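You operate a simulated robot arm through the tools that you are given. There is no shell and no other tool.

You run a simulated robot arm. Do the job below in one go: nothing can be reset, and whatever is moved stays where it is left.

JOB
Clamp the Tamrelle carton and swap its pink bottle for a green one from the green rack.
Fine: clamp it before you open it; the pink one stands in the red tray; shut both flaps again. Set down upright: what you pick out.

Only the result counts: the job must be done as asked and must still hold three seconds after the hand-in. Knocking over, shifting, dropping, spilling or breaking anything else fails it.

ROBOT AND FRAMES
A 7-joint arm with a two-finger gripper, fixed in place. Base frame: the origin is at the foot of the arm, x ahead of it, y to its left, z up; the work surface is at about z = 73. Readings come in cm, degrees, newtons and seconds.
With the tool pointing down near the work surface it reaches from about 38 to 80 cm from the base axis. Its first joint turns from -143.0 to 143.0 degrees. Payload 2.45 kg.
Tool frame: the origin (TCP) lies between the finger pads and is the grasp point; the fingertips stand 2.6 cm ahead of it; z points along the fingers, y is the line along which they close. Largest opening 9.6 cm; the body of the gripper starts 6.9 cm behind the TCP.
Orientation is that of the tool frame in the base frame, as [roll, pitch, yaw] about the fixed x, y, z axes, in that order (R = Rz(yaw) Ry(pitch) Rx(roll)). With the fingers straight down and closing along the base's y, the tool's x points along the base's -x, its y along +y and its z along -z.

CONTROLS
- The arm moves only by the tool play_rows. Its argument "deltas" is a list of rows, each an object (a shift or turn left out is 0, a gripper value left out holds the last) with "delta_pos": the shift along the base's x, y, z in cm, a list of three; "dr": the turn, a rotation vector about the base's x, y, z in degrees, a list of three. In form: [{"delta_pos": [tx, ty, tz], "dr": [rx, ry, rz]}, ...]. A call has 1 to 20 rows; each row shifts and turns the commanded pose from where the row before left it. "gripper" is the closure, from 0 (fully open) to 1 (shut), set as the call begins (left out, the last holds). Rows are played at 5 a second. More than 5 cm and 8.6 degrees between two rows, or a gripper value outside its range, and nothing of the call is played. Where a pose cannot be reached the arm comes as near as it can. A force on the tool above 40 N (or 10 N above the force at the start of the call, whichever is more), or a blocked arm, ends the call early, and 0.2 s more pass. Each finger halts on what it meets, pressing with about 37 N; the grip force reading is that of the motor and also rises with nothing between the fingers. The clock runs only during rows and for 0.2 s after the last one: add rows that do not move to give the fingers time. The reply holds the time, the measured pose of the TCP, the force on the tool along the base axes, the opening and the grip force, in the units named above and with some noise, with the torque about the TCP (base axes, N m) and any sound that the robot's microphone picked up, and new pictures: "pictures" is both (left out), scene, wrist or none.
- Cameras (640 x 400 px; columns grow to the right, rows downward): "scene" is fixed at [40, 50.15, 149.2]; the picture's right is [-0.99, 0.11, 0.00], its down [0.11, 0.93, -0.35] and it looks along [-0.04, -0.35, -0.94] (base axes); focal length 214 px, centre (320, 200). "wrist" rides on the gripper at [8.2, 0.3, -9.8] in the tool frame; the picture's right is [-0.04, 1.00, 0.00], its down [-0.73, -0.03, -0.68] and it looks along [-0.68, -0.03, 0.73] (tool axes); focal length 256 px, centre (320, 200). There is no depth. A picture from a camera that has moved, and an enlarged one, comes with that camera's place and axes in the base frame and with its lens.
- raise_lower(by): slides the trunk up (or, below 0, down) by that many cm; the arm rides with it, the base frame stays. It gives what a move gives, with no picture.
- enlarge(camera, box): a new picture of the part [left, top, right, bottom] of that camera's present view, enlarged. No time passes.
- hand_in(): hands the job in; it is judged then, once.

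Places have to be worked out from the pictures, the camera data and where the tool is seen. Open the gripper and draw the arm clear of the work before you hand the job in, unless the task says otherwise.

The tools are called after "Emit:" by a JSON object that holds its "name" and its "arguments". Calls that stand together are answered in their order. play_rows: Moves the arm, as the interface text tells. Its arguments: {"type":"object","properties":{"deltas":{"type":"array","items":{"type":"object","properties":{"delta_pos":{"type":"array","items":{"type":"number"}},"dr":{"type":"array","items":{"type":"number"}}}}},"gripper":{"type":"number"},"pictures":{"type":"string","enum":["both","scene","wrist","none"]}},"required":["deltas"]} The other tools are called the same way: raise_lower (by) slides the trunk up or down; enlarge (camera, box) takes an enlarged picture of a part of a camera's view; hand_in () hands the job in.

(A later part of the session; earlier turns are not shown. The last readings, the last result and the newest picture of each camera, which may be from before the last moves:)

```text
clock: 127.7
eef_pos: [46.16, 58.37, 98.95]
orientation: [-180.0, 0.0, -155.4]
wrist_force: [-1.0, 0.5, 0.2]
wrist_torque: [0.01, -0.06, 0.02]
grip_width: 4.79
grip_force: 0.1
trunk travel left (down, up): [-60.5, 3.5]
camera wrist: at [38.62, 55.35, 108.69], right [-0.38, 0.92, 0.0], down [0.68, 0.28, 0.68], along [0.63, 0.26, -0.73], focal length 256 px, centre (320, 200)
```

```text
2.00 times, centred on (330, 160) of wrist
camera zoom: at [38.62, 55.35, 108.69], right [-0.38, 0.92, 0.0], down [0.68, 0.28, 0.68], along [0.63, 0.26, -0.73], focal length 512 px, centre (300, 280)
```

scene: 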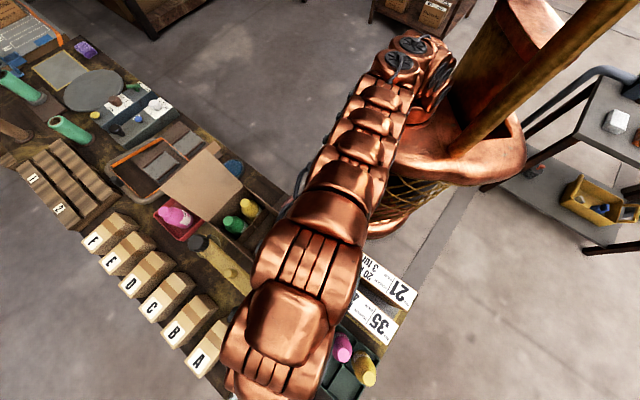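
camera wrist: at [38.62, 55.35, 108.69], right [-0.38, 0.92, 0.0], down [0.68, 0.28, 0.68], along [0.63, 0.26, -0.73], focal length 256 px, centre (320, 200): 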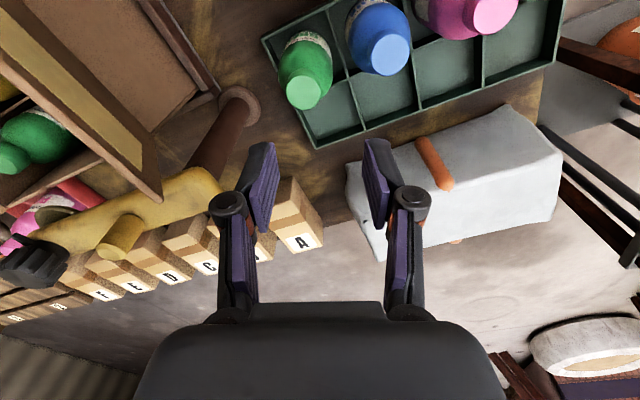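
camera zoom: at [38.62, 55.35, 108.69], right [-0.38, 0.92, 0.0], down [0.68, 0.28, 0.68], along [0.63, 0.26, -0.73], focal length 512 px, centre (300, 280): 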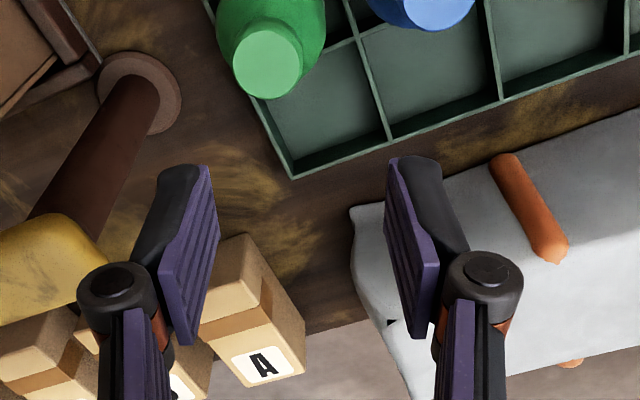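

The green cap is near (47.3, 57.4) with its top around z = 84.7. Centre above it and descend partway for a closer look.

Emit:
{"name": "play_rows", "arguments": {"deltas": [{"delta_pos": [0.6, -0.5, -2]}, {"delta_pos": [0.55, -0.45, -3]}, {"delta_pos": [0, 0, -2]}, {}], "gripper": 0.54, "pictures": "both"}}

Emit:
{"name": "enlarge", "arguments": {"camera": "wrist", "box": [220, 60, 440, 260]}}

```text
clock: 128.7
eef_pos: [47.46, 57.42, 91.85]
orientation: [-180.0, -0.1, -155.3]
wrist_force: [-1.1, 0.0, 0.2]
wrist_torque: [-0.01, -0.01, -0.04]
grip_width: 4.39
grip_force: 0.2
trunk travel left (down, up): [-60.5, 3.5]
camera wrist: at [39.94, 54.54, 101.63], right [-0.38, 0.92, 0.0], down [0.68, 0.28, 0.68], along [0.63, 0.26, -0.73], focal length 256 px, centre (320, 200)
```

scene: 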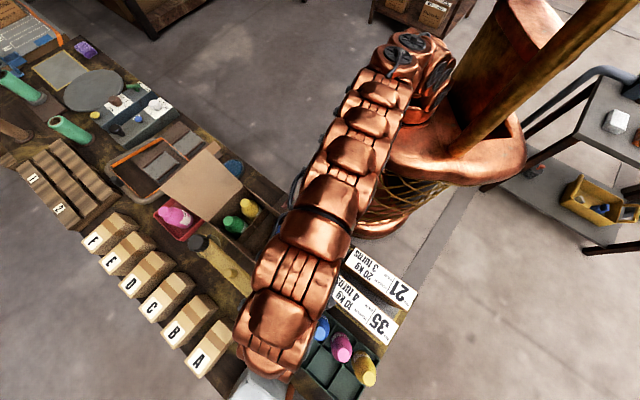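
wrist: 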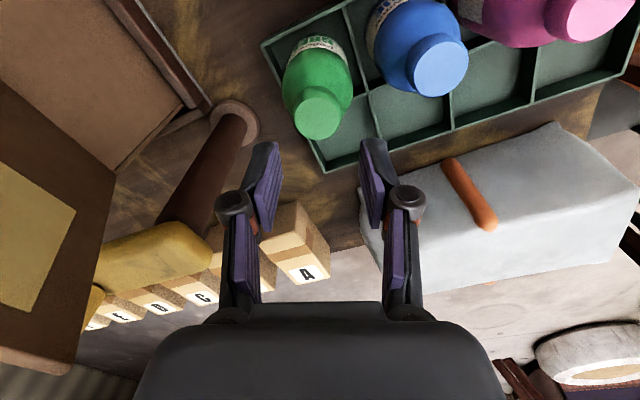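

```text
2.00 times, centred on (330, 160) of wrist
camera zoom: at [39.94, 54.54, 101.63], right [-0.38, 0.92, 0.0], down [0.68, 0.28, 0.68], along [0.63, 0.26, -0.73], focal length 512 px, centre (300, 280)
```

zoom: 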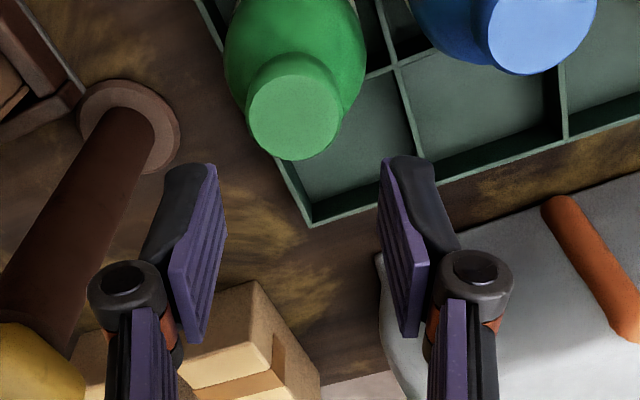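

Centred on the green cap. Descending to grip height around the cap.

Emit:
{"name": "play_rows", "arguments": {"deltas": [{"delta_pos": [-0.08, 0, -2.5]}, {"delta_pos": [0, 0, -2.5]}, {"delta_pos": [0, 0, -1.3]}, {}], "pictures": "wrist"}}

Emit:
{"name": "enlarge", "arguments": {"camera": "wrist", "box": [220, 60, 440, 260]}}

```text
clock: 129.7
eef_pos: [47.44, 57.54, 85.7]
orientation: [-180.0, -0.1, -155.3]
wrist_force: [0.5, -0.5, 0.3]
wrist_torque: [-0.03, -0.02, 0.05]
grip_width: 4.42
grip_force: 0.1
trunk travel left (down, up): [-60.5, 3.5]
camera wrist: at [39.86, 54.56, 95.4], right [-0.38, 0.92, 0.0], down [0.68, 0.28, 0.68], along [0.63, 0.26, -0.73], focal length 256 px, centre (320, 200)
```

wrist: 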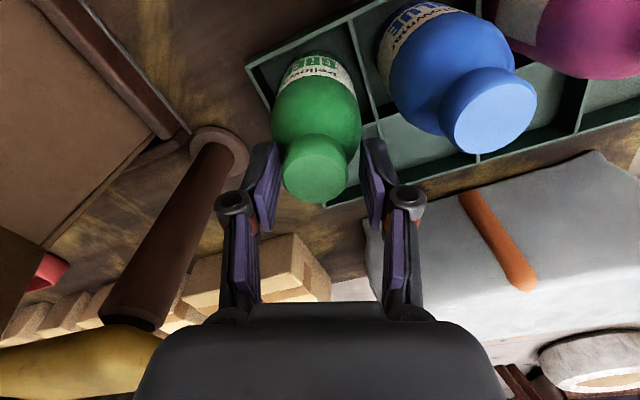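

```text
2.00 times, centred on (330, 160) of wrist
camera zoom: at [39.86, 54.56, 95.4], right [-0.38, 0.92, 0.0], down [0.68, 0.28, 0.68], along [0.63, 0.26, -0.73], focal length 512 px, centre (300, 280)
```

zoom: 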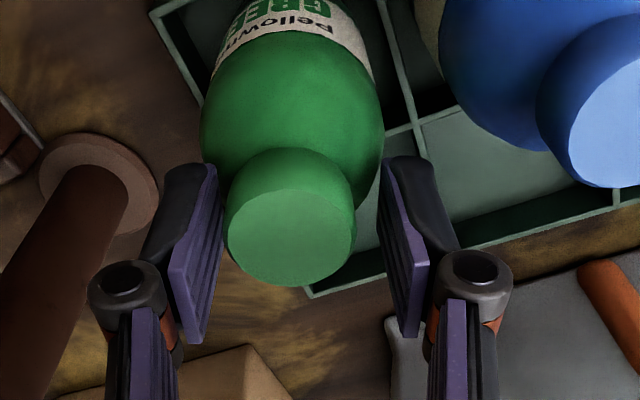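

The cap is centred between the pads, its top about 0.7 cm below the TCP. Closing.

Emit:
{"name": "play_rows", "arguments": {"deltas": [{}, {}, {}, {}], "gripper": 1, "pictures": "wrist"}}

Emit:
{"name": "play_rows", "arguments": {"deltas": [{"delta_pos": [0, 0, 1]}, {"delta_pos": [0, 0, 1.5]}, {"delta_pos": [0, 0, 2]}, {}], "pictures": "both"}}

```text
clock: 130.7
eef_pos: [47.51, 57.47, 86.02]
orientation: [179.8, 0.2, -155.3]
wrist_force: [2.6, -0.3, 32.8]
wrist_torque: [-0.01, 0.04, 0.01]
grip_width: 3.2
grip_force: 37.6
trunk travel left (down, up): [-60.5, 3.5]
camera wrist: at [39.87, 54.5, 95.68], right [-0.38, 0.92, 0.0], down [0.68, 0.28, 0.68], along [0.63, 0.26, -0.73], focal length 256 px, centre (320, 200)
```

wrist: 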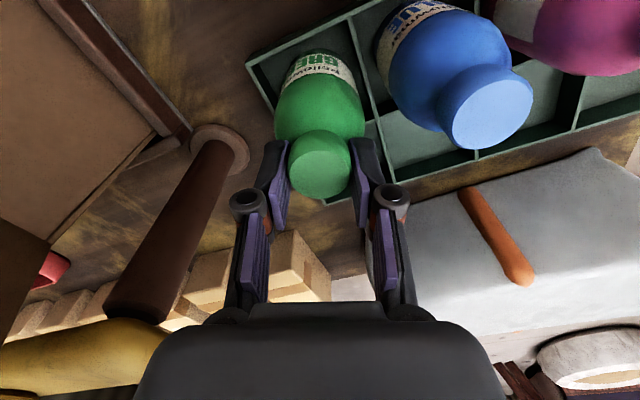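

```text
clock: 131.7
eef_pos: [47.53, 57.51, 90.12]
orientation: [-180.0, -0.1, -155.3]
wrist_force: [0.5, -0.1, -2.4]
wrist_torque: [0.0, -0.06, -0.01]
grip_width: 3.04
grip_force: 36.7
trunk travel left (down, up): [-60.5, 3.5]
camera wrist: at [39.95, 54.53, 99.89], right [-0.38, 0.92, 0.0], down [0.68, 0.28, 0.68], along [0.63, 0.26, -0.74], focal length 256 px, centre (320, 200)
```

scene: 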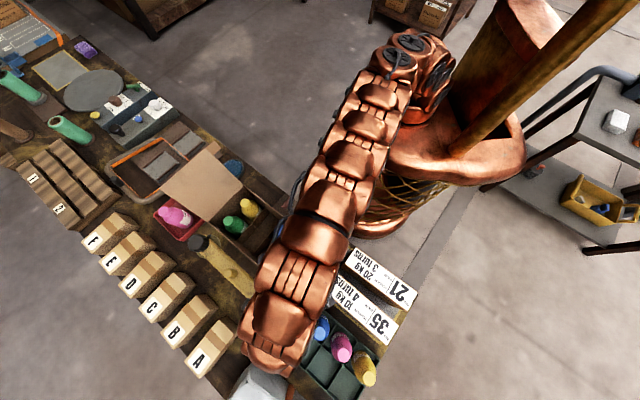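
wrist: 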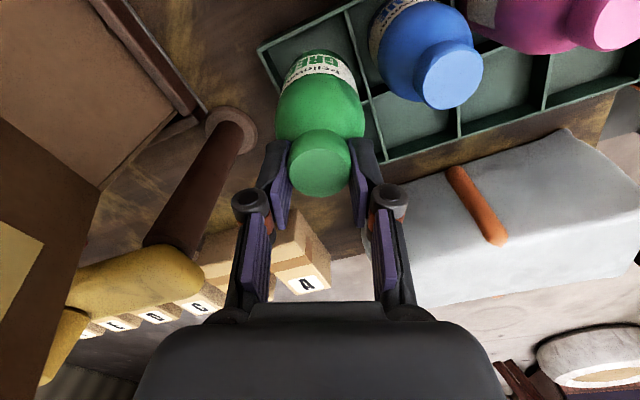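

The green bottle is held (3.04 cm, about 2.4 N). I'll lift it clear of the film boxes, bring it back on the robot side, around flap 1's near edge, then over the carton's front wall.

Emit:
{"name": "play_rows", "arguments": {"deltas": [{"delta_pos": [0, 0, 2.8]}, {"delta_pos": [0, 0, 2.8]}, {"delta_pos": [0, 0, 2.8]}, {"delta_pos": [-0.2, 0.2, 2.8]}, {"delta_pos": [-0.2, 0.2, 2.8]}, {"delta_pos": [-2.6, -2.6, 0.3]}, {"delta_pos": [-2.6, -2.6, 0]}, {"delta_pos": [-2.6, -2.6, 0]}, {"delta_pos": [-2.6, -2.6, 0]}, {}], "pictures": "both"}}

```text
clock: 133.9
eef_pos: [36.56, 47.11, 103.58]
orientation: [180.0, 0.0, -155.3]
wrist_force: [0.2, 0.1, -2.6]
wrist_torque: [0.0, -0.01, 0.0]
grip_width: 3.05
grip_force: 37.1
out of reach, approached as far as the arm can: row 5
trunk travel left (down, up): [-60.5, 3.5]
camera wrist: at [28.98, 44.11, 113.24], right [-0.38, 0.92, 0.0], down [0.68, 0.28, 0.68], along [0.63, 0.26, -0.73], focal length 256 px, centre (320, 200)
```

scene: 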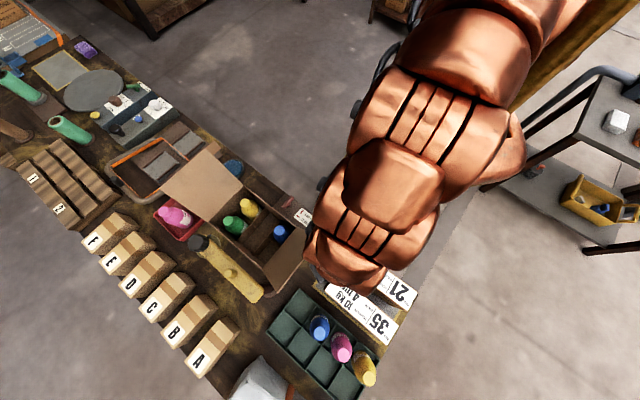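
wrist: 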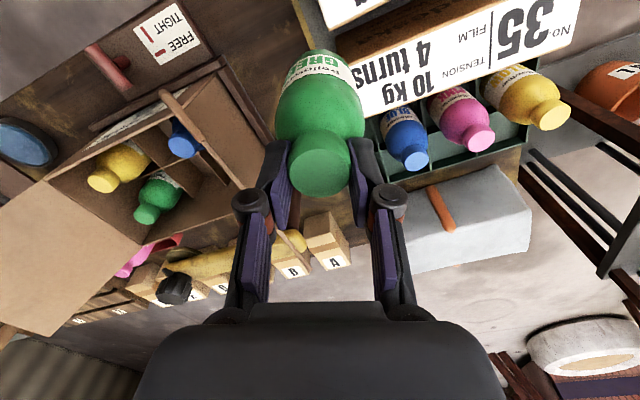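

Clear of flap 1. Continuing to the robot side and then across to in front of the carton.

Emit:
{"name": "play_rows", "arguments": {"deltas": [{"delta_pos": [-2.5, -2.5, 0]}, {"delta_pos": [-2.5, -2.5, 0]}, {"delta_pos": [-2.5, -2.5, 0]}, {"delta_pos": [2.6, -2.6, 0]}, {"delta_pos": [2.6, -2.6, 0]}, {"delta_pos": [2.6, -2.6, 0]}, {"delta_pos": [2.6, -2.6, 0]}, {"delta_pos": [2.6, -2.6, 0]}, {}], "pictures": "both"}}

```text
clock: 135.9
eef_pos: [42.37, 26.81, 103.52]
orientation: [179.9, 0.0, -155.3]
wrist_force: [-0.1, -0.7, -3.1]
wrist_torque: [0.01, 0.01, 0.03]
grip_width: 3.05
grip_force: 36.8
trunk travel left (down, up): [-60.5, 3.5]
camera wrist: at [34.86, 23.85, 113.25], right [-0.38, 0.92, 0.0], down [0.68, 0.28, 0.68], along [0.63, 0.26, -0.74], focal length 256 px, centre (320, 200)
```

scene: 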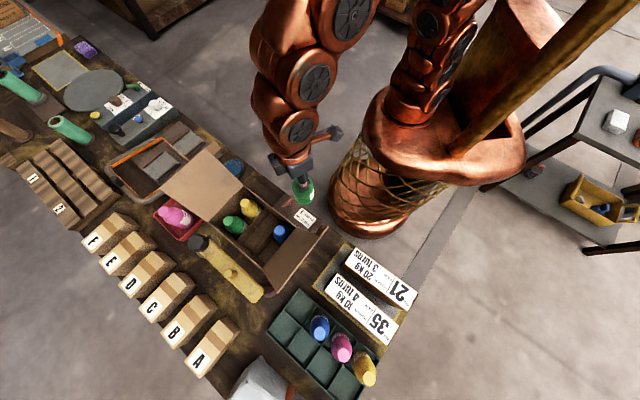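
wrist: 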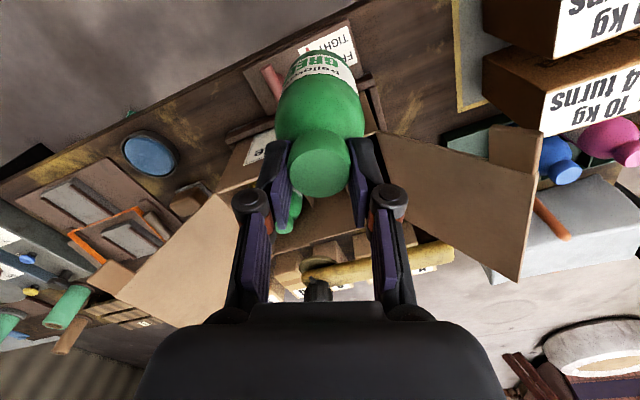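

In front of the carton with the base at about z = 90.5. Moving in over the front wall to above the empty cell.

Emit:
{"name": "play_rows", "arguments": {"deltas": [{"delta_pos": [2.61, 2.67, 0.1]}, {"delta_pos": [2.61, 2.67, 0.1]}, {"delta_pos": [2.61, 2.67, 0]}, {"delta_pos": [2.61, 2.67, 0]}, {"delta_pos": [2.62, 2.67, 0]}, {}], "pictures": "both"}}

Emit:
{"name": "enlarge", "arguments": {"camera": "scene", "box": [210, 185, 310, 285]}}

```text
clock: 137.3
eef_pos: [55.48, 40.09, 104.02]
orientation: [-179.9, 0.1, -155.3]
wrist_force: [0.0, -0.1, -3.4]
wrist_torque: [0.03, 0.0, -0.02]
grip_width: 3.06
grip_force: 36.9
trunk travel left (down, up): [-60.5, 3.5]
camera wrist: at [47.93, 37.22, 113.75], right [-0.38, 0.92, 0.0], down [0.68, 0.28, 0.68], along [0.63, 0.26, -0.73], focal length 256 px, centre (320, 200)
```

scene: 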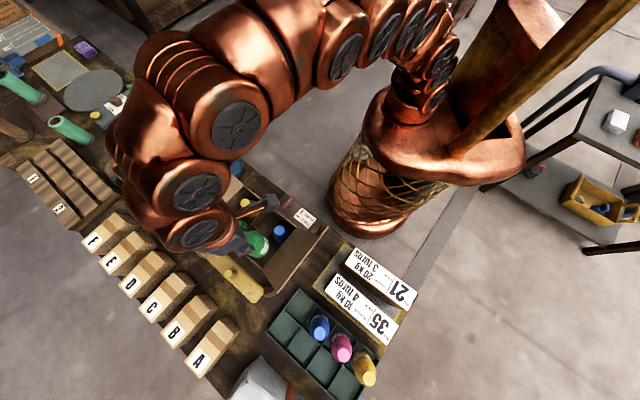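
wrist: 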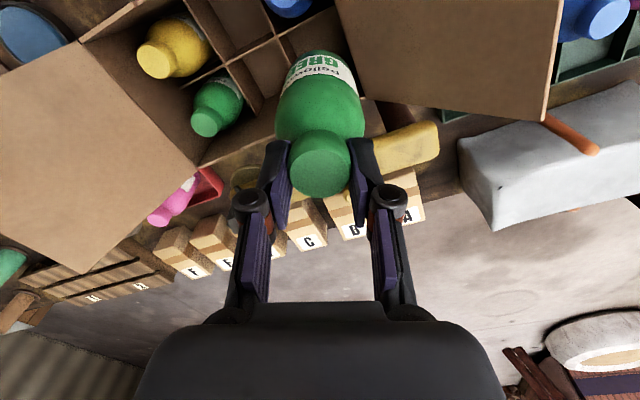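

```text
4.00 times, centred on (260, 235) of scene
camera zoom: at [40.0, 50.15, 149.2], right [-0.99, 0.11, 0.0], down [0.11, 0.93, -0.35], along [-0.04, -0.35, -0.94], focal length 858 px, centre (560, 60)
```

zoom: 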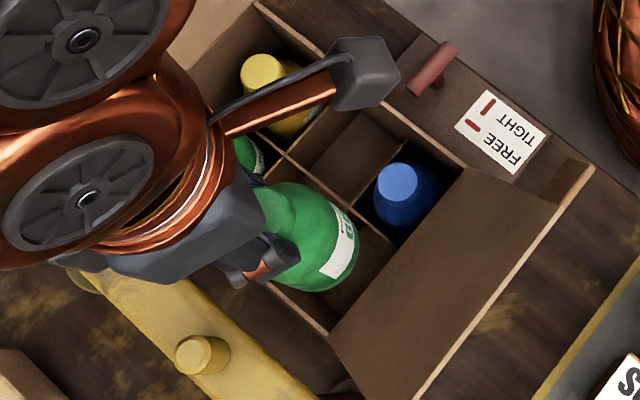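

Aligned above the cell where pink stood. Lowering in.

Emit:
{"name": "play_rows", "arguments": {"deltas": [{"delta_pos": [0, 0, -3]}, {"delta_pos": [0, 0, -3]}, {"delta_pos": [0, 0, -3]}, {"delta_pos": [0, 0, -2.5]}, {}], "pictures": "both"}}

Emit:
{"name": "enlarge", "arguments": {"camera": "scene", "box": [210, 185, 310, 285]}}

```text
clock: 138.5
eef_pos: [55.22, 40.36, 92.37]
orientation: [-180.0, 0.0, -155.3]
wrist_force: [0.4, -0.8, -3.9]
wrist_torque: [0.03, -0.05, 0.01]
grip_width: 3.04
grip_force: 37.0
trunk travel left (down, up): [-60.5, 3.5]
camera wrist: at [47.75, 37.28, 102.07], right [-0.38, 0.92, 0.0], down [0.68, 0.28, 0.68], along [0.63, 0.26, -0.73], focal length 256 px, centre (320, 200)
```

scene: 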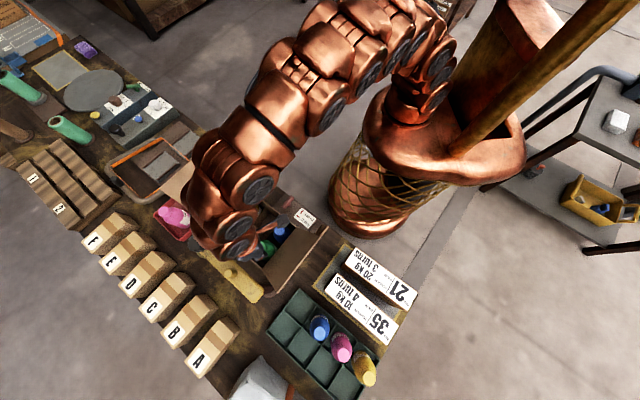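
wrist: 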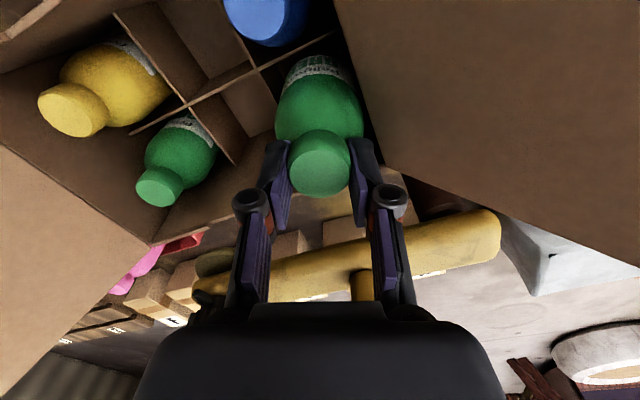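

```text
4.00 times, centred on (260, 235) of scene
camera zoom: at [40.0, 50.15, 149.2], right [-0.99, 0.11, 0.0], down [0.11, 0.93, -0.35], along [-0.04, -0.35, -0.94], focal length 858 px, centre (560, 60)
```

zoom: 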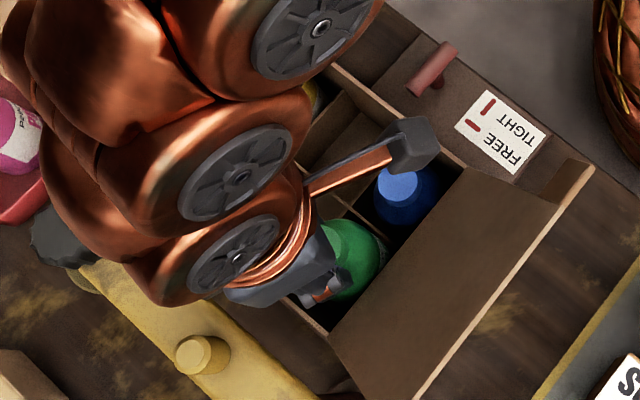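

The bottle is entering the cell cleanly. Continuing down, then fine steps.

Emit:
{"name": "play_rows", "arguments": {"deltas": [{"delta_pos": [0.05, -0.05, -1.5]}, {"delta_pos": [0.05, -0.05, -1.5]}, {"delta_pos": [0, 0, -1.0]}, {}], "pictures": "wrist"}}

Emit:
{"name": "play_rows", "arguments": {"deltas": [{"delta_pos": [0, 0, -0.4]}, {"delta_pos": [0, 0, -0.3]}, {}], "pictures": "none"}}

```text
clock: 139.5
eef_pos: [55.38, 40.09, 88.18]
orientation: [179.9, -0.1, -155.2]
wrist_force: [1.4, -0.2, -3.1]
wrist_torque: [0.02, 0.0, -0.01]
grip_width: 3.02
grip_force: 36.7
trunk travel left (down, up): [-60.5, 3.5]
camera wrist: at [47.79, 37.1, 97.93], right [-0.38, 0.92, 0.0], down [0.68, 0.28, 0.68], along [0.63, 0.26, -0.74], focal length 256 px, centre (320, 200)
```

wrist: 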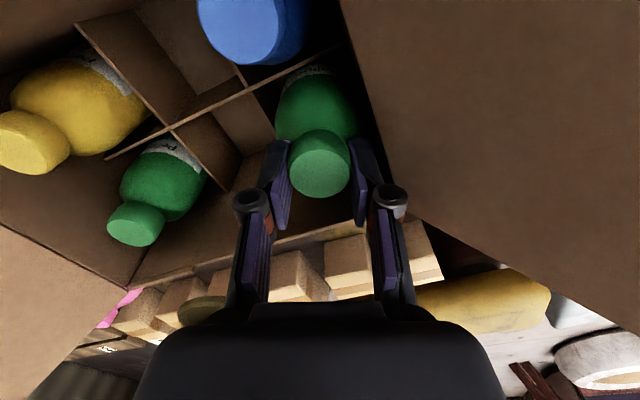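

```text
clock: 140.3
eef_pos: [55.4, 40.12, 87.44]
orientation: [180.0, -0.1, -155.3]
wrist_force: [-0.5, 0.0, -3.1]
wrist_torque: [0.01, 0.0, 0.0]
grip_width: 3.04
grip_force: 37.0
trunk travel left (down, up): [-60.5, 3.5]
```

No floor contact yet at 87.4. More fine steps.

Emit:
{"name": "play_rows", "arguments": {"deltas": [{"delta_pos": [0, 0, -0.25]}, {"delta_pos": [0, 0, -0.2]}, {}], "pictures": "none"}}

Emit:
{"name": "play_rows", "arguments": {"deltas": [{"delta_pos": [0, 0, -0.2]}, {"delta_pos": [0, 0, -0.2]}, {}], "pictures": "none"}}

```text
clock: 141.1
eef_pos: [55.37, 40.19, 87.03]
orientation: [-179.9, -0.1, -155.4]
wrist_force: [0.4, -0.2, -3.6]
wrist_torque: [0.01, -0.03, -0.01]
grip_width: 3.05
grip_force: 37.3
trunk travel left (down, up): [-60.5, 3.5]
```

```text
clock: 141.9
eef_pos: [55.37, 40.13, 86.63]
orientation: [-179.9, 0.0, -155.4]
wrist_force: [-0.3, 0.0, -3.0]
wrist_torque: [0.03, 0.0, 0.02]
grip_width: 3.02
grip_force: 37.3
trunk travel left (down, up): [-60.5, 3.5]
```

Still hanging free; keep going in 0.2 cm steps.

Emit:
{"name": "play_rows", "arguments": {"deltas": [{"delta_pos": [0, 0, -0.2]}, {"delta_pos": [0, 0, -0.15]}, {}], "pictures": "none"}}

Emit:
{"name": "play_rows", "arguments": {"deltas": [{"delta_pos": [0, 0, -0.15]}, {"delta_pos": [0, 0, -0.15]}, {}], "pictures": "wrist"}}

```text
clock: 142.7
eef_pos: [55.4, 40.04, 86.5]
orientation: [179.9, 0.1, -155.3]
wrist_force: [-4.2, -2.6, 24.9]
wrist_torque: [-0.51, 0.77, 0.0]
grip_width: 3.04
grip_force: 36.9
trunk travel left (down, up): [-60.5, 3.5]
```

```text
clock: 143.2
eef_pos: [55.48, 40.16, 86.54]
orientation: [179.9, 0.5, -155.2]
wrist_force: [-2.0, -2.0, 19.1]
wrist_torque: [-0.36, 0.67, -0.03]
grip_width: 3.07
grip_force: 37.0
trunk travel left (down, up): [-60.5, 3.5]
stopped in row 2: the force on the tool passed its limit at 42 N (the readings are from after the stop); the commanded pose is now the measured one
camera wrist: at [47.9, 37.2, 96.19], right [-0.38, 0.92, 0.0], down [0.67, 0.28, 0.68], along [0.63, 0.26, -0.73], focal length 256 px, centre (320, 200)
```

wrist: 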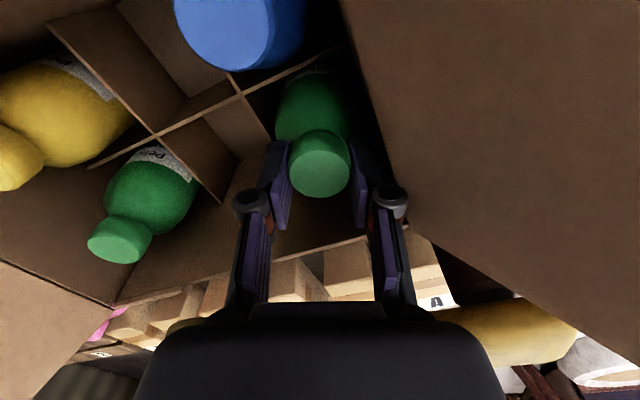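

The base met the carton floor at TCP z ≈ 86.5, matching where pink stood. Easing off slightly and opening a little.

Emit:
{"name": "play_rows", "arguments": {"deltas": [{"delta_pos": [-0.05, 0, 0.12]}, {}], "pictures": "none"}}

Emit:
{"name": "play_rows", "arguments": {"deltas": [{}, {}, {}], "gripper": 0.59, "pictures": "both"}}

Emit:
{"name": "enlarge", "arguments": {"camera": "wrist", "box": [200, 60, 440, 260]}}

```text
clock: 143.8
eef_pos: [55.46, 40.17, 86.46]
orientation: [179.8, 0.3, -155.3]
wrist_force: [6.0, 4.4, 15.0]
wrist_torque: [0.24, -0.47, 0.02]
grip_width: 3.05
grip_force: 37.0
trunk travel left (down, up): [-60.5, 3.5]
```

```text
clock: 144.7
eef_pos: [55.49, 40.23, 86.49]
orientation: [179.9, 0.2, -155.3]
wrist_force: [0.8, -2.2, -0.4]
wrist_torque: [0.02, 0.02, -0.04]
grip_width: 3.78
grip_force: 0.0
trunk travel left (down, up): [-60.5, 3.5]
camera wrist: at [47.87, 37.19, 96.11], right [-0.38, 0.92, 0.0], down [0.68, 0.28, 0.68], along [0.63, 0.26, -0.73], focal length 256 px, centre (320, 200)
```

scene: 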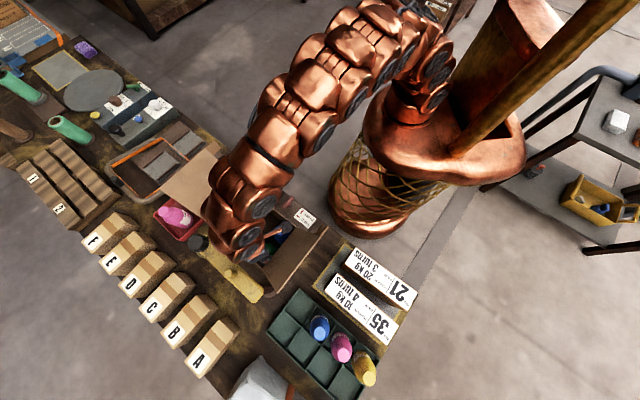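
wrist: 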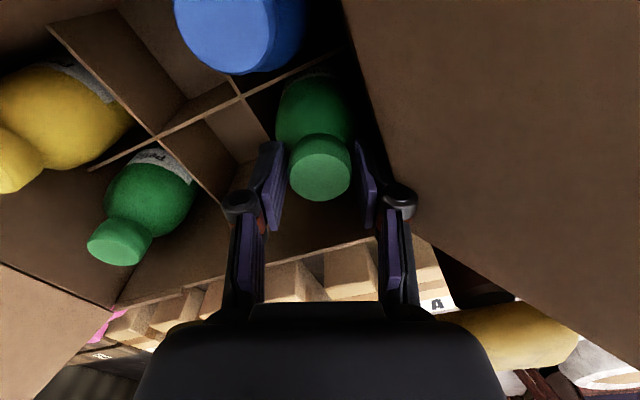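

```text
2.00 times, centred on (320, 160) of wrist
camera zoom: at [47.87, 37.19, 96.11], right [-0.38, 0.92, 0.0], down [0.68, 0.28, 0.68], along [0.63, 0.26, -0.73], focal length 512 px, centre (320, 280)
```

zoom: 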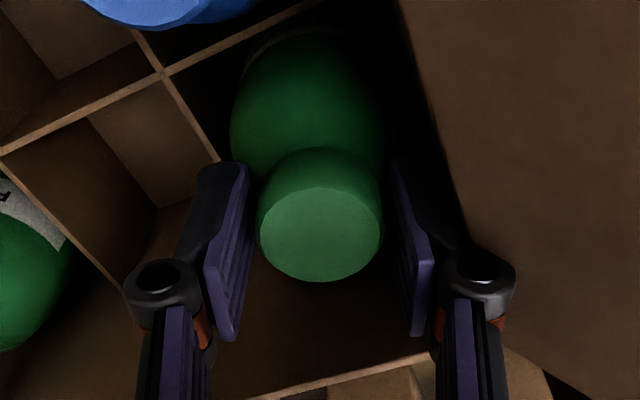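

The green bottle stands free between the pads. Raising straight up slowly.

Emit:
{"name": "play_rows", "arguments": {"deltas": [{"delta_pos": [0, 0, 1]}, {"delta_pos": [0, 0, 1.5]}, {"delta_pos": [0, 0, 2.5]}, {"delta_pos": [0, 0, 3]}, {}], "pictures": "both"}}

Emit:
{"name": "enlarge", "arguments": {"camera": "wrist", "box": [160, 20, 440, 260]}}

```text
clock: 145.8
eef_pos: [55.42, 40.06, 94.37]
orientation: [180.0, 0.2, -155.3]
wrist_force: [-0.4, 0.6, 0.3]
wrist_torque: [-0.02, 0.01, 0.0]
grip_width: 3.95
grip_force: 0.1
trunk travel left (down, up): [-60.5, 3.5]
camera wrist: at [47.81, 37.11, 104.1], right [-0.38, 0.92, 0.0], down [0.68, 0.28, 0.68], along [0.63, 0.26, -0.73], focal length 256 px, centre (320, 200)
```

scene: 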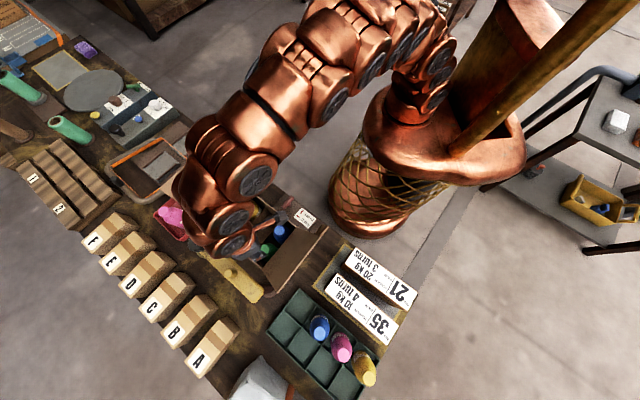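
wrist: 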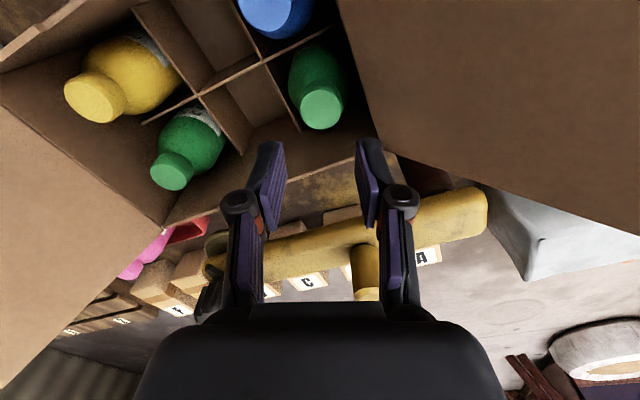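

```text
1.67 times, centred on (300, 140) of wrist
camera zoom: at [47.81, 37.11, 104.1], right [-0.38, 0.92, 0.0], down [0.68, 0.28, 0.68], along [0.63, 0.26, -0.73], focal length 427 px, centre (353, 300)
```

zoom: 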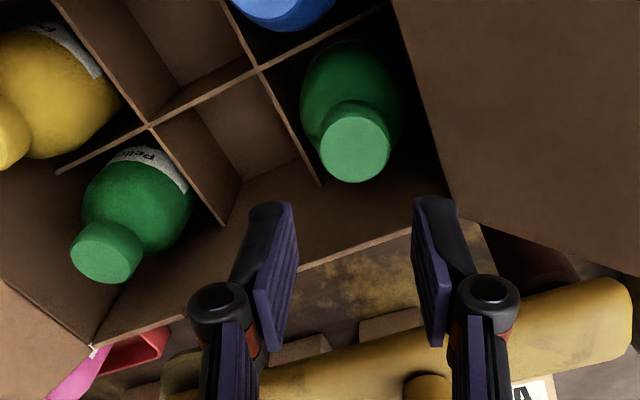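

Green stands upright in pink's old cell. Now to close the flaps: first flap 1 (it goes underneath). I'll raise up and turn the tool to yaw 45° upright so the fingers can straddle the tabs along the swing direction.

Emit:
{"name": "play_rows", "arguments": {"deltas": [{"delta_pos": [0, 0, 3.3]}, {"delta_pos": [0, 0, 3.3]}, {"delta_pos": [-0.5, -0.5, 3.3]}, {"delta_pos": [-1.5, -1.5, 2.6]}, {"delta_pos": [-1.5, -1.5, 0], "dr": [0, 0, -8]}, {"delta_pos": [-1.5, -1.5, 0], "dr": [0, 0, -8]}, {"delta_pos": [-1, -1, 0], "dr": [0, 0, -8]}, {"dr": [0, 0, -8]}, {"dr": [0, 0, -8]}, {"dr": [0, 0, -8]}, {"dr": [0, 0, -8]}, {"dr": [0, 0, -8]}, {"dr": [0, 0, -8]}, {"dr": [0, 0, -8]}, {"dr": [0, 0, -8]}, {"dr": [0, 0, -8]}, {"dr": [0, 0, -8]}, {"dr": [0, 0, -8]}, {"dr": [0, 0, -8]}, {}], "gripper": 0.645, "pictures": "both"}}

```text
clock: 150.1
eef_pos: [49.5, 34.37, 106.99]
orientation: [179.9, 0.2, 84.6]
wrist_force: [-0.7, -0.1, -1.0]
wrist_torque: [0.0, 0.02, 0.03]
grip_width: 3.39
grip_force: 0.1
trunk travel left (down, up): [-60.5, 3.5]
camera wrist: at [50.51, 42.5, 116.64], right [0.99, -0.13, 0.0], down [-0.1, -0.72, 0.68], along [-0.09, -0.68, -0.73], focal length 256 px, centre (320, 200)
```

scene: 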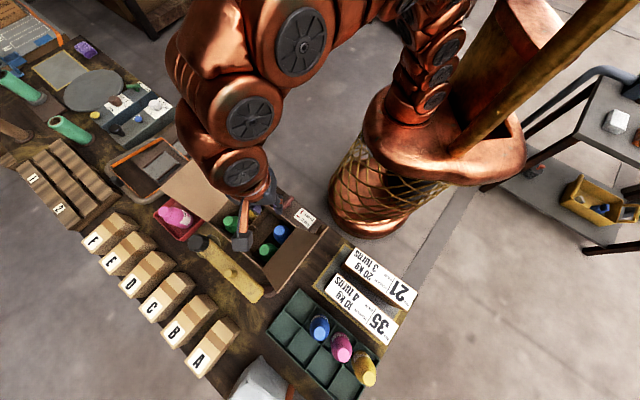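
wrist: 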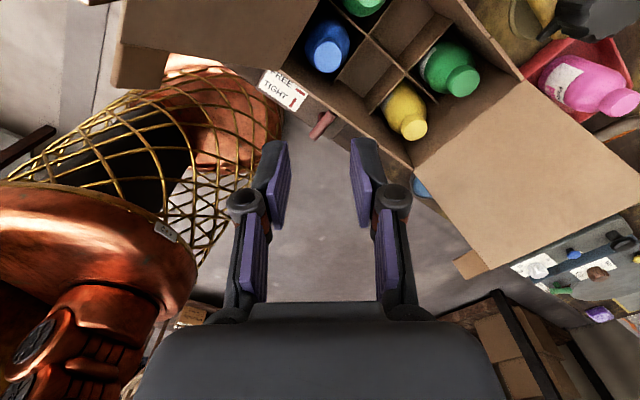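

Continuing to yaw 45° and moving over flap 1's tab.

Emit:
{"name": "play_rows", "arguments": {"deltas": [{"delta_pos": [-2.1, 0.82, 0], "dr": [0, 0, -7.92]}, {"delta_pos": [-2.1, 0.82, 0], "dr": [0, 0, -7.92]}, {"delta_pos": [-2.1, 0.82, 0], "dr": [0, 0, -7.92]}, {"delta_pos": [-2.1, 0.82, 0], "dr": [0, 0, -7.92]}, {"delta_pos": [-2.1, 0.82, 0], "dr": [0, 0, -7.92]}, {}], "pictures": "both"}}

Emit:
{"name": "enlarge", "arguments": {"camera": "wrist", "box": [200, 60, 440, 260]}}

Emit:
{"name": "enlarge", "arguments": {"camera": "scene", "box": [240, 180, 360, 290]}}

```text
clock: 151.4
eef_pos: [39.02, 38.43, 106.89]
orientation: [179.9, 0.2, 45.0]
wrist_force: [0.0, -1.0, 0.4]
wrist_torque: [-0.01, 0.02, 0.02]
grip_width: 3.42
grip_force: 0.0
trunk travel left (down, up): [-60.5, 3.5]
camera wrist: at [44.98, 44.08, 116.66], right [0.68, -0.73, 0.0], down [-0.54, -0.5, 0.68], along [-0.5, -0.46, -0.73], focal length 256 px, centre (320, 200)
```

scene: 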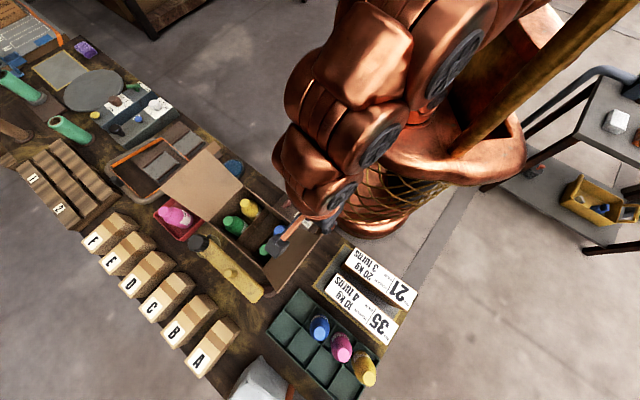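
wrist: 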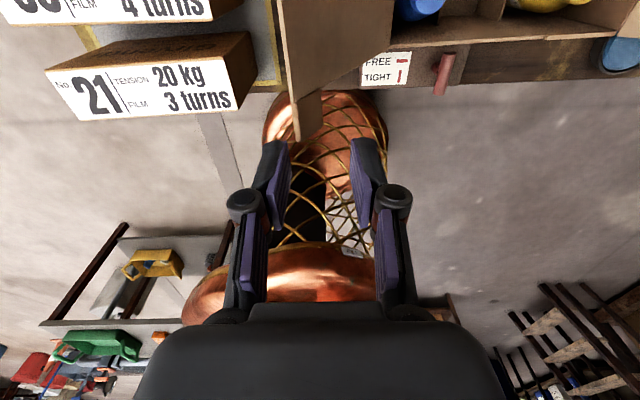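

```text
2.00 times, centred on (320, 160) of wrist
camera zoom: at [44.98, 44.08, 116.66], right [0.68, -0.73, 0.0], down [-0.54, -0.5, 0.68], along [-0.5, -0.46, -0.73], focal length 512 px, centre (320, 280)
```

zoom: 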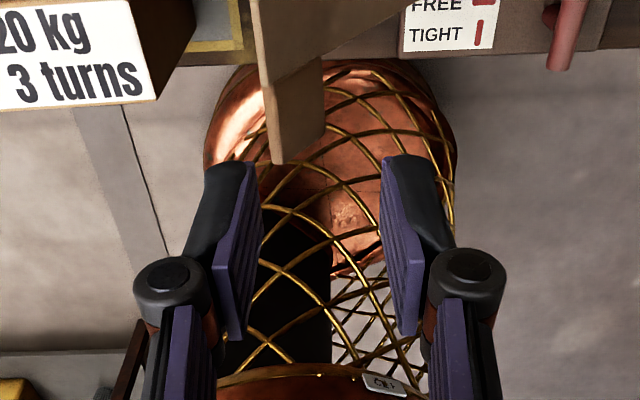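

```text
3.64 times, centred on (300, 235) of scene
camera zoom: at [40.0, 50.15, 149.2], right [-0.99, 0.11, 0.0], down [0.11, 0.93, -0.35], along [-0.04, -0.35, -0.94], focal length 780 px, centre (393, 73)
```

zoom: 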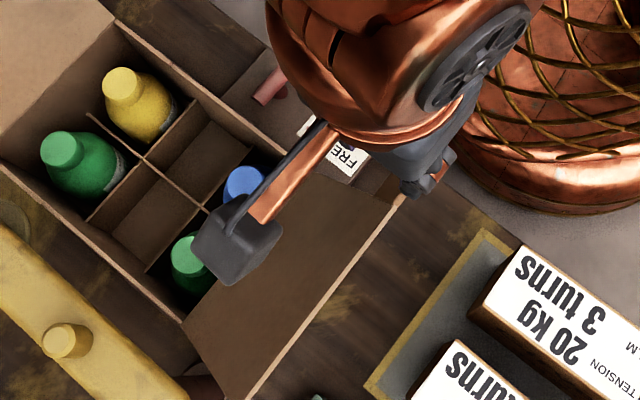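

The tab's top edge is a bit further out (u ≈ −1.3, flap at about 119°). Shifting to straddle it, then descending so the tab sits between the fingers.

Emit:
{"name": "play_rows", "arguments": {"deltas": [{"delta_pos": [-0.72, 0.87, 0]}, {"delta_pos": [0, 0, -2.5]}, {"delta_pos": [0, 0, -2.5]}, {}], "pictures": "both"}}

Emit:
{"name": "enlarge", "arguments": {"camera": "wrist", "box": [200, 60, 440, 260]}}

```text
clock: 152.4
eef_pos: [38.32, 39.38, 101.85]
orientation: [179.9, 0.3, 45.2]
wrist_force: [0.4, -0.4, -0.3]
wrist_torque: [-0.05, 0.02, -0.01]
grip_width: 3.39
grip_force: 0.0
trunk travel left (down, up): [-60.5, 3.5]
camera wrist: at [44.27, 45.03, 111.62], right [0.68, -0.73, 0.0], down [-0.54, -0.5, 0.68], along [-0.5, -0.46, -0.73], focal length 256 px, centre (320, 200)
```

scene: 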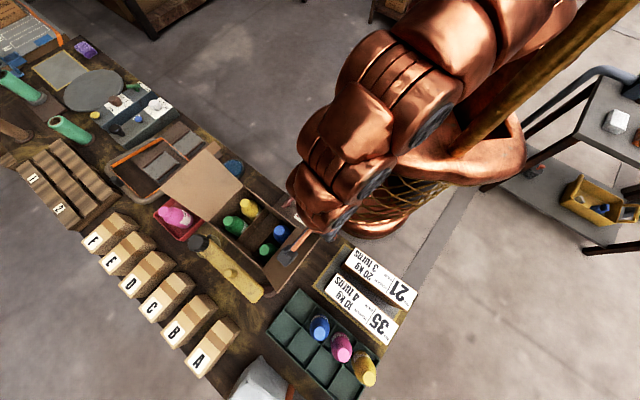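
wrist: 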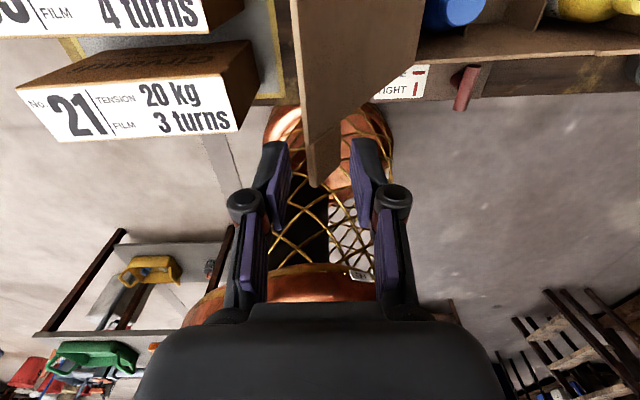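

```text
2.00 times, centred on (320, 160) of wrist
camera zoom: at [44.27, 45.03, 111.62], right [0.68, -0.73, 0.0], down [-0.54, -0.5, 0.68], along [-0.5, -0.46, -0.73], focal length 512 px, centre (320, 280)
```

zoom: 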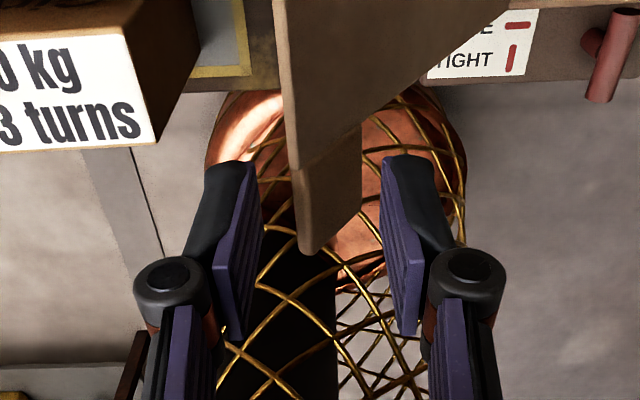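

The tab is caged between the fingers. Pushing it back towards vertical.

Emit:
{"name": "play_rows", "arguments": {"deltas": [{"delta_pos": [0.75, -0.57, -0.5]}, {"delta_pos": [1.56, -1.56, 0.5]}, {"delta_pos": [1.84, -1.84, 0.6]}, {"delta_pos": [1.48, -1.48, 0.2]}, {}], "pictures": "both"}}

Emit:
{"name": "enlarge", "arguments": {"camera": "wrist", "box": [200, 60, 440, 260]}}

```text
clock: 153.7
eef_pos: [43.81, 33.83, 102.95]
orientation: [180.0, 0.3, 45.1]
wrist_force: [0.0, -0.3, 0.2]
wrist_torque: [0.01, -0.01, -0.03]
grip_width: 3.41
grip_force: 0.1
trunk travel left (down, up): [-60.5, 3.5]
camera wrist: at [49.87, 39.44, 112.59], right [0.68, -0.73, 0.0], down [-0.54, -0.5, 0.68], along [-0.5, -0.46, -0.73], focal length 256 px, centre (320, 200)
```

scene: 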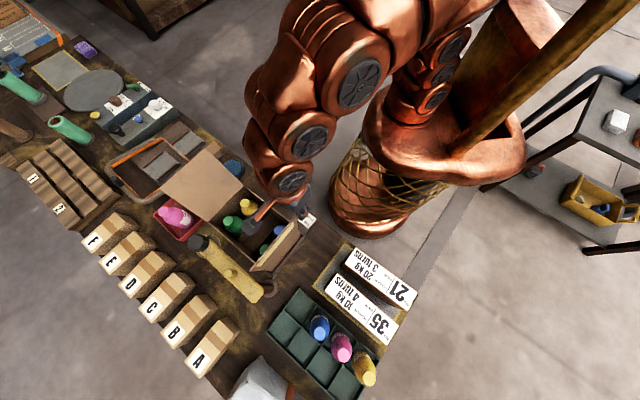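
wrist: 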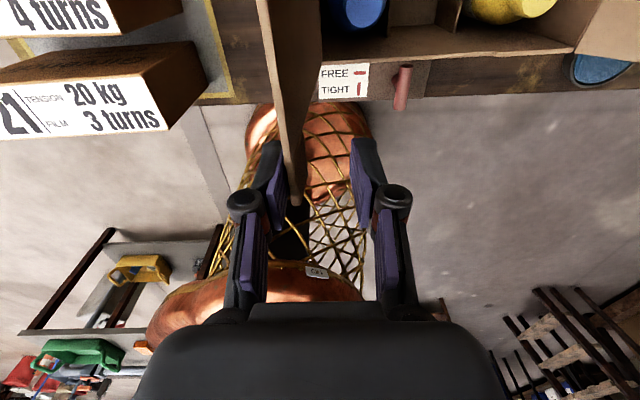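

```text
2.00 times, centred on (320, 160) of wrist
camera zoom: at [49.87, 39.44, 112.59], right [0.68, -0.73, 0.0], down [-0.54, -0.5, 0.68], along [-0.5, -0.46, -0.73], focal length 512 px, centre (320, 280)
```

zoom: 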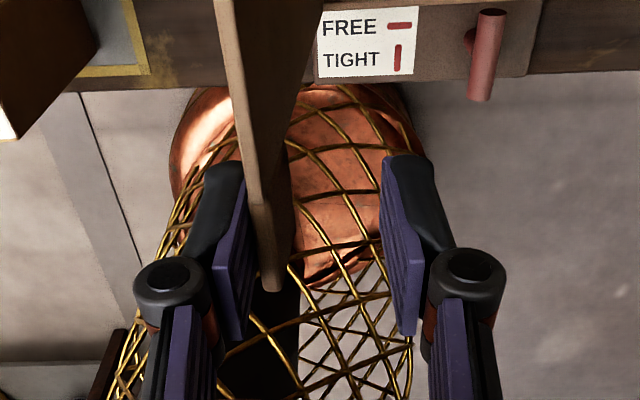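

The flap is nearly vertical, pushed by the outer finger. Carrying on past vertical; it should then rest on the inner finger.

Emit:
{"name": "play_rows", "arguments": {"deltas": [{"delta_pos": [0.7, -0.7, -0.3]}, {"delta_pos": [0.7, -0.7, -0.3]}, {"delta_pos": [0.85, -0.85, -0.7]}, {}, {}], "pictures": "both"}}

Emit:
{"name": "enlarge", "arguments": {"camera": "wrist", "box": [200, 60, 440, 260]}}

```text
clock: 154.8
eef_pos: [46.2, 31.42, 101.27]
orientation: [179.9, 0.2, 45.1]
wrist_force: [0.1, 0.4, 0.9]
wrist_torque: [-0.03, 0.01, -0.01]
grip_width: 3.4
grip_force: 0.1
trunk travel left (down, up): [-60.5, 3.5]
camera wrist: at [52.17, 37.18, 111.15], right [0.68, -0.73, 0.0], down [-0.54, -0.5, 0.68], along [-0.5, -0.46, -0.73], focal length 256 px, centre (320, 200)
```

scene: 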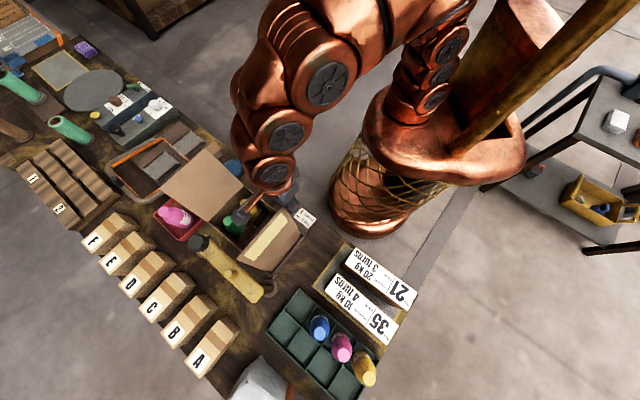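
wrist: 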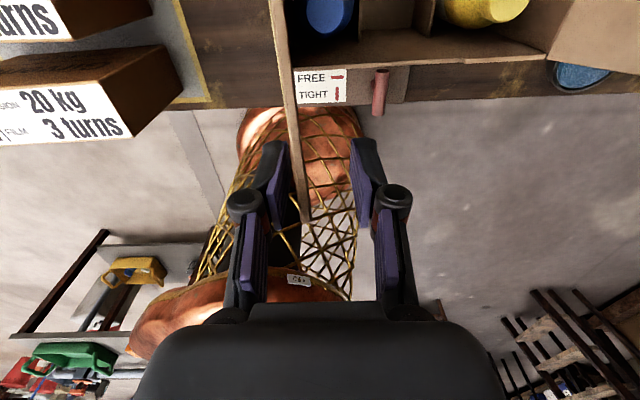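

```text
2.00 times, centred on (320, 160) of wrist
camera zoom: at [52.17, 37.18, 111.15], right [0.68, -0.73, 0.0], down [-0.54, -0.5, 0.68], along [-0.5, -0.46, -0.73], focal length 512 px, centre (320, 280)
```

zoom: 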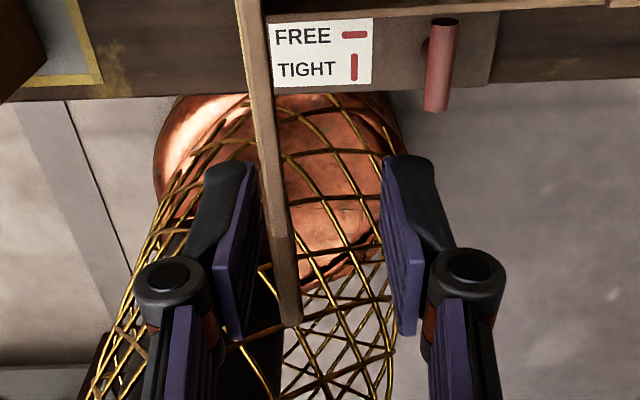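

The flap has passed vertical and is between the fingers; I'll pause briefly to see whether it is still falling.

Emit:
{"name": "play_rows", "arguments": {"deltas": [{}, {}, {}], "pictures": "wrist"}}

Emit:
{"name": "enlarge", "arguments": {"camera": "wrist", "box": [200, 60, 440, 260]}}

```text
clock: 155.7
eef_pos: [46.16, 31.36, 101.43]
orientation: [179.9, 0.2, 45.1]
wrist_force: [-0.1, -0.6, 0.1]
wrist_torque: [-0.03, 0.0, 0.02]
grip_width: 3.39
grip_force: 0.1
trunk travel left (down, up): [-60.5, 3.5]
camera wrist: at [52.16, 37.18, 111.15], right [0.68, -0.73, 0.0], down [-0.54, -0.5, 0.68], along [-0.5, -0.46, -0.73], focal length 256 px, centre (320, 200)
```

wrist: 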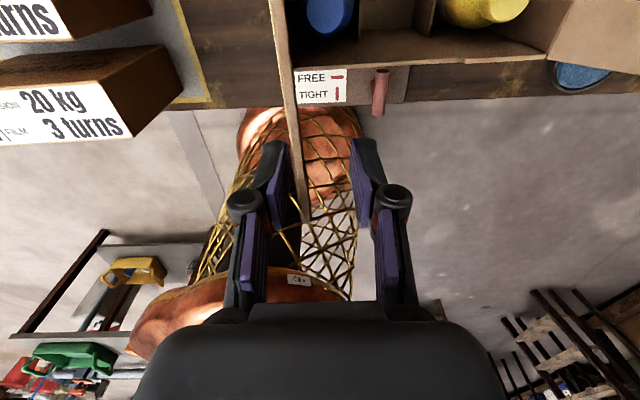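

```text
2.00 times, centred on (320, 160) of wrist
camera zoom: at [52.16, 37.18, 111.15], right [0.68, -0.73, 0.0], down [-0.54, -0.5, 0.68], along [-0.5, -0.46, -0.73], focal length 512 px, centre (320, 280)
```

zoom: 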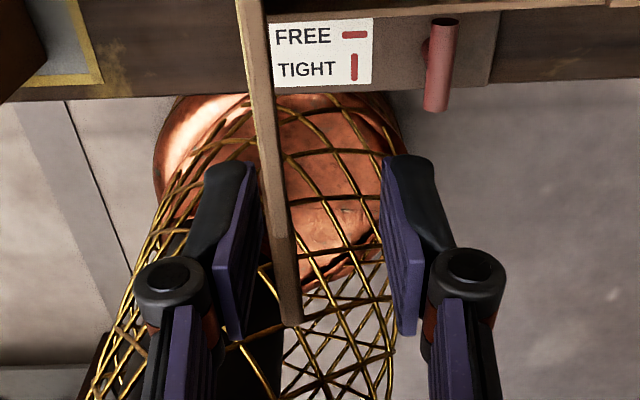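

The hinge holds the flap by itself here. I'll keep guiding it down along its arc.

Emit:
{"name": "play_rows", "arguments": {"deltas": [{"delta_pos": [1.0, -1.0, -0.1]}, {"delta_pos": [1.0, -1.0, -0.3]}, {"delta_pos": [1.1, -1.1, -0.8]}, {}, {}], "pictures": "both"}}

Emit:
{"name": "enlarge", "arguments": {"camera": "wrist", "box": [200, 60, 440, 260]}}

Emit:
{"name": "enlarge", "arguments": {"camera": "scene", "box": [200, 150, 330, 280]}}

```text
clock: 156.8
eef_pos: [49.32, 28.41, 100.42]
orientation: [179.9, 0.2, 45.2]
wrist_force: [-0.2, 0.1, -0.3]
wrist_torque: [0.0, 0.01, -0.02]
grip_width: 3.44
grip_force: 0.5
trunk travel left (down, up): [-60.5, 3.5]
camera wrist: at [55.25, 34.14, 110.11], right [0.68, -0.73, 0.0], down [-0.54, -0.5, 0.68], along [-0.5, -0.46, -0.73], focal length 256 px, centre (320, 200)
```

scene: 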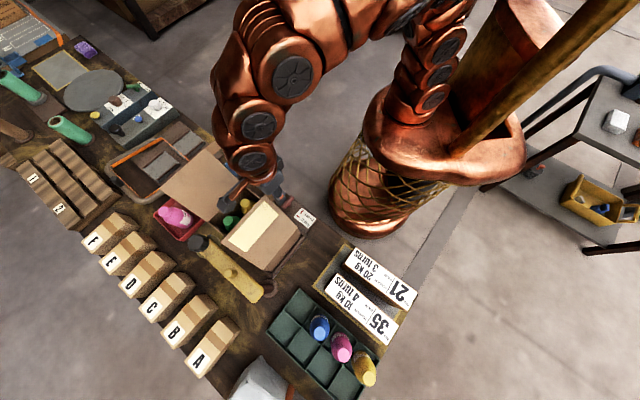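
wrist: 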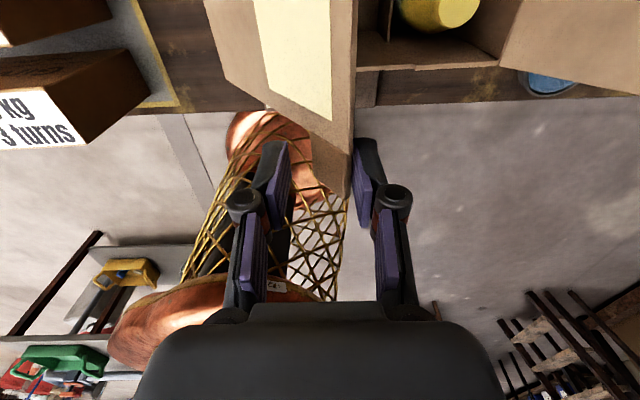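

```text
2.00 times, centred on (320, 160) of wrist
camera zoom: at [55.25, 34.14, 110.11], right [0.68, -0.73, 0.0], down [-0.54, -0.5, 0.68], along [-0.5, -0.46, -0.73], focal length 512 px, centre (320, 280)
```

zoom: 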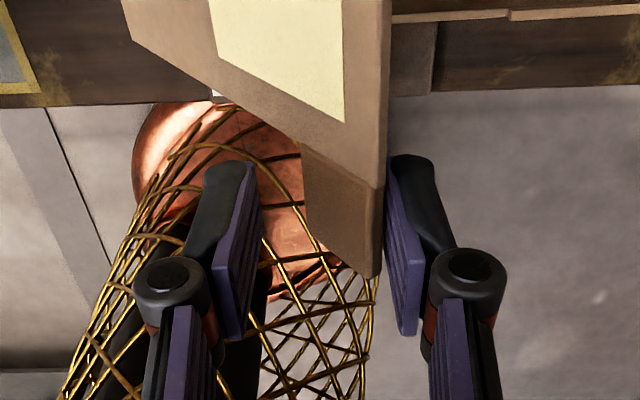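

```text
3.08 times, centred on (265, 215) of scene
camera zoom: at [40.0, 50.15, 149.2], right [-0.99, 0.11, 0.0], down [0.11, 0.93, -0.35], along [-0.04, -0.35, -0.94], focal length 660 px, centre (489, 154)
```

zoom: 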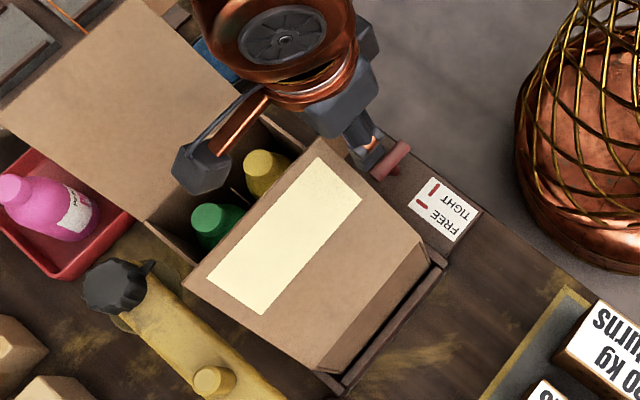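

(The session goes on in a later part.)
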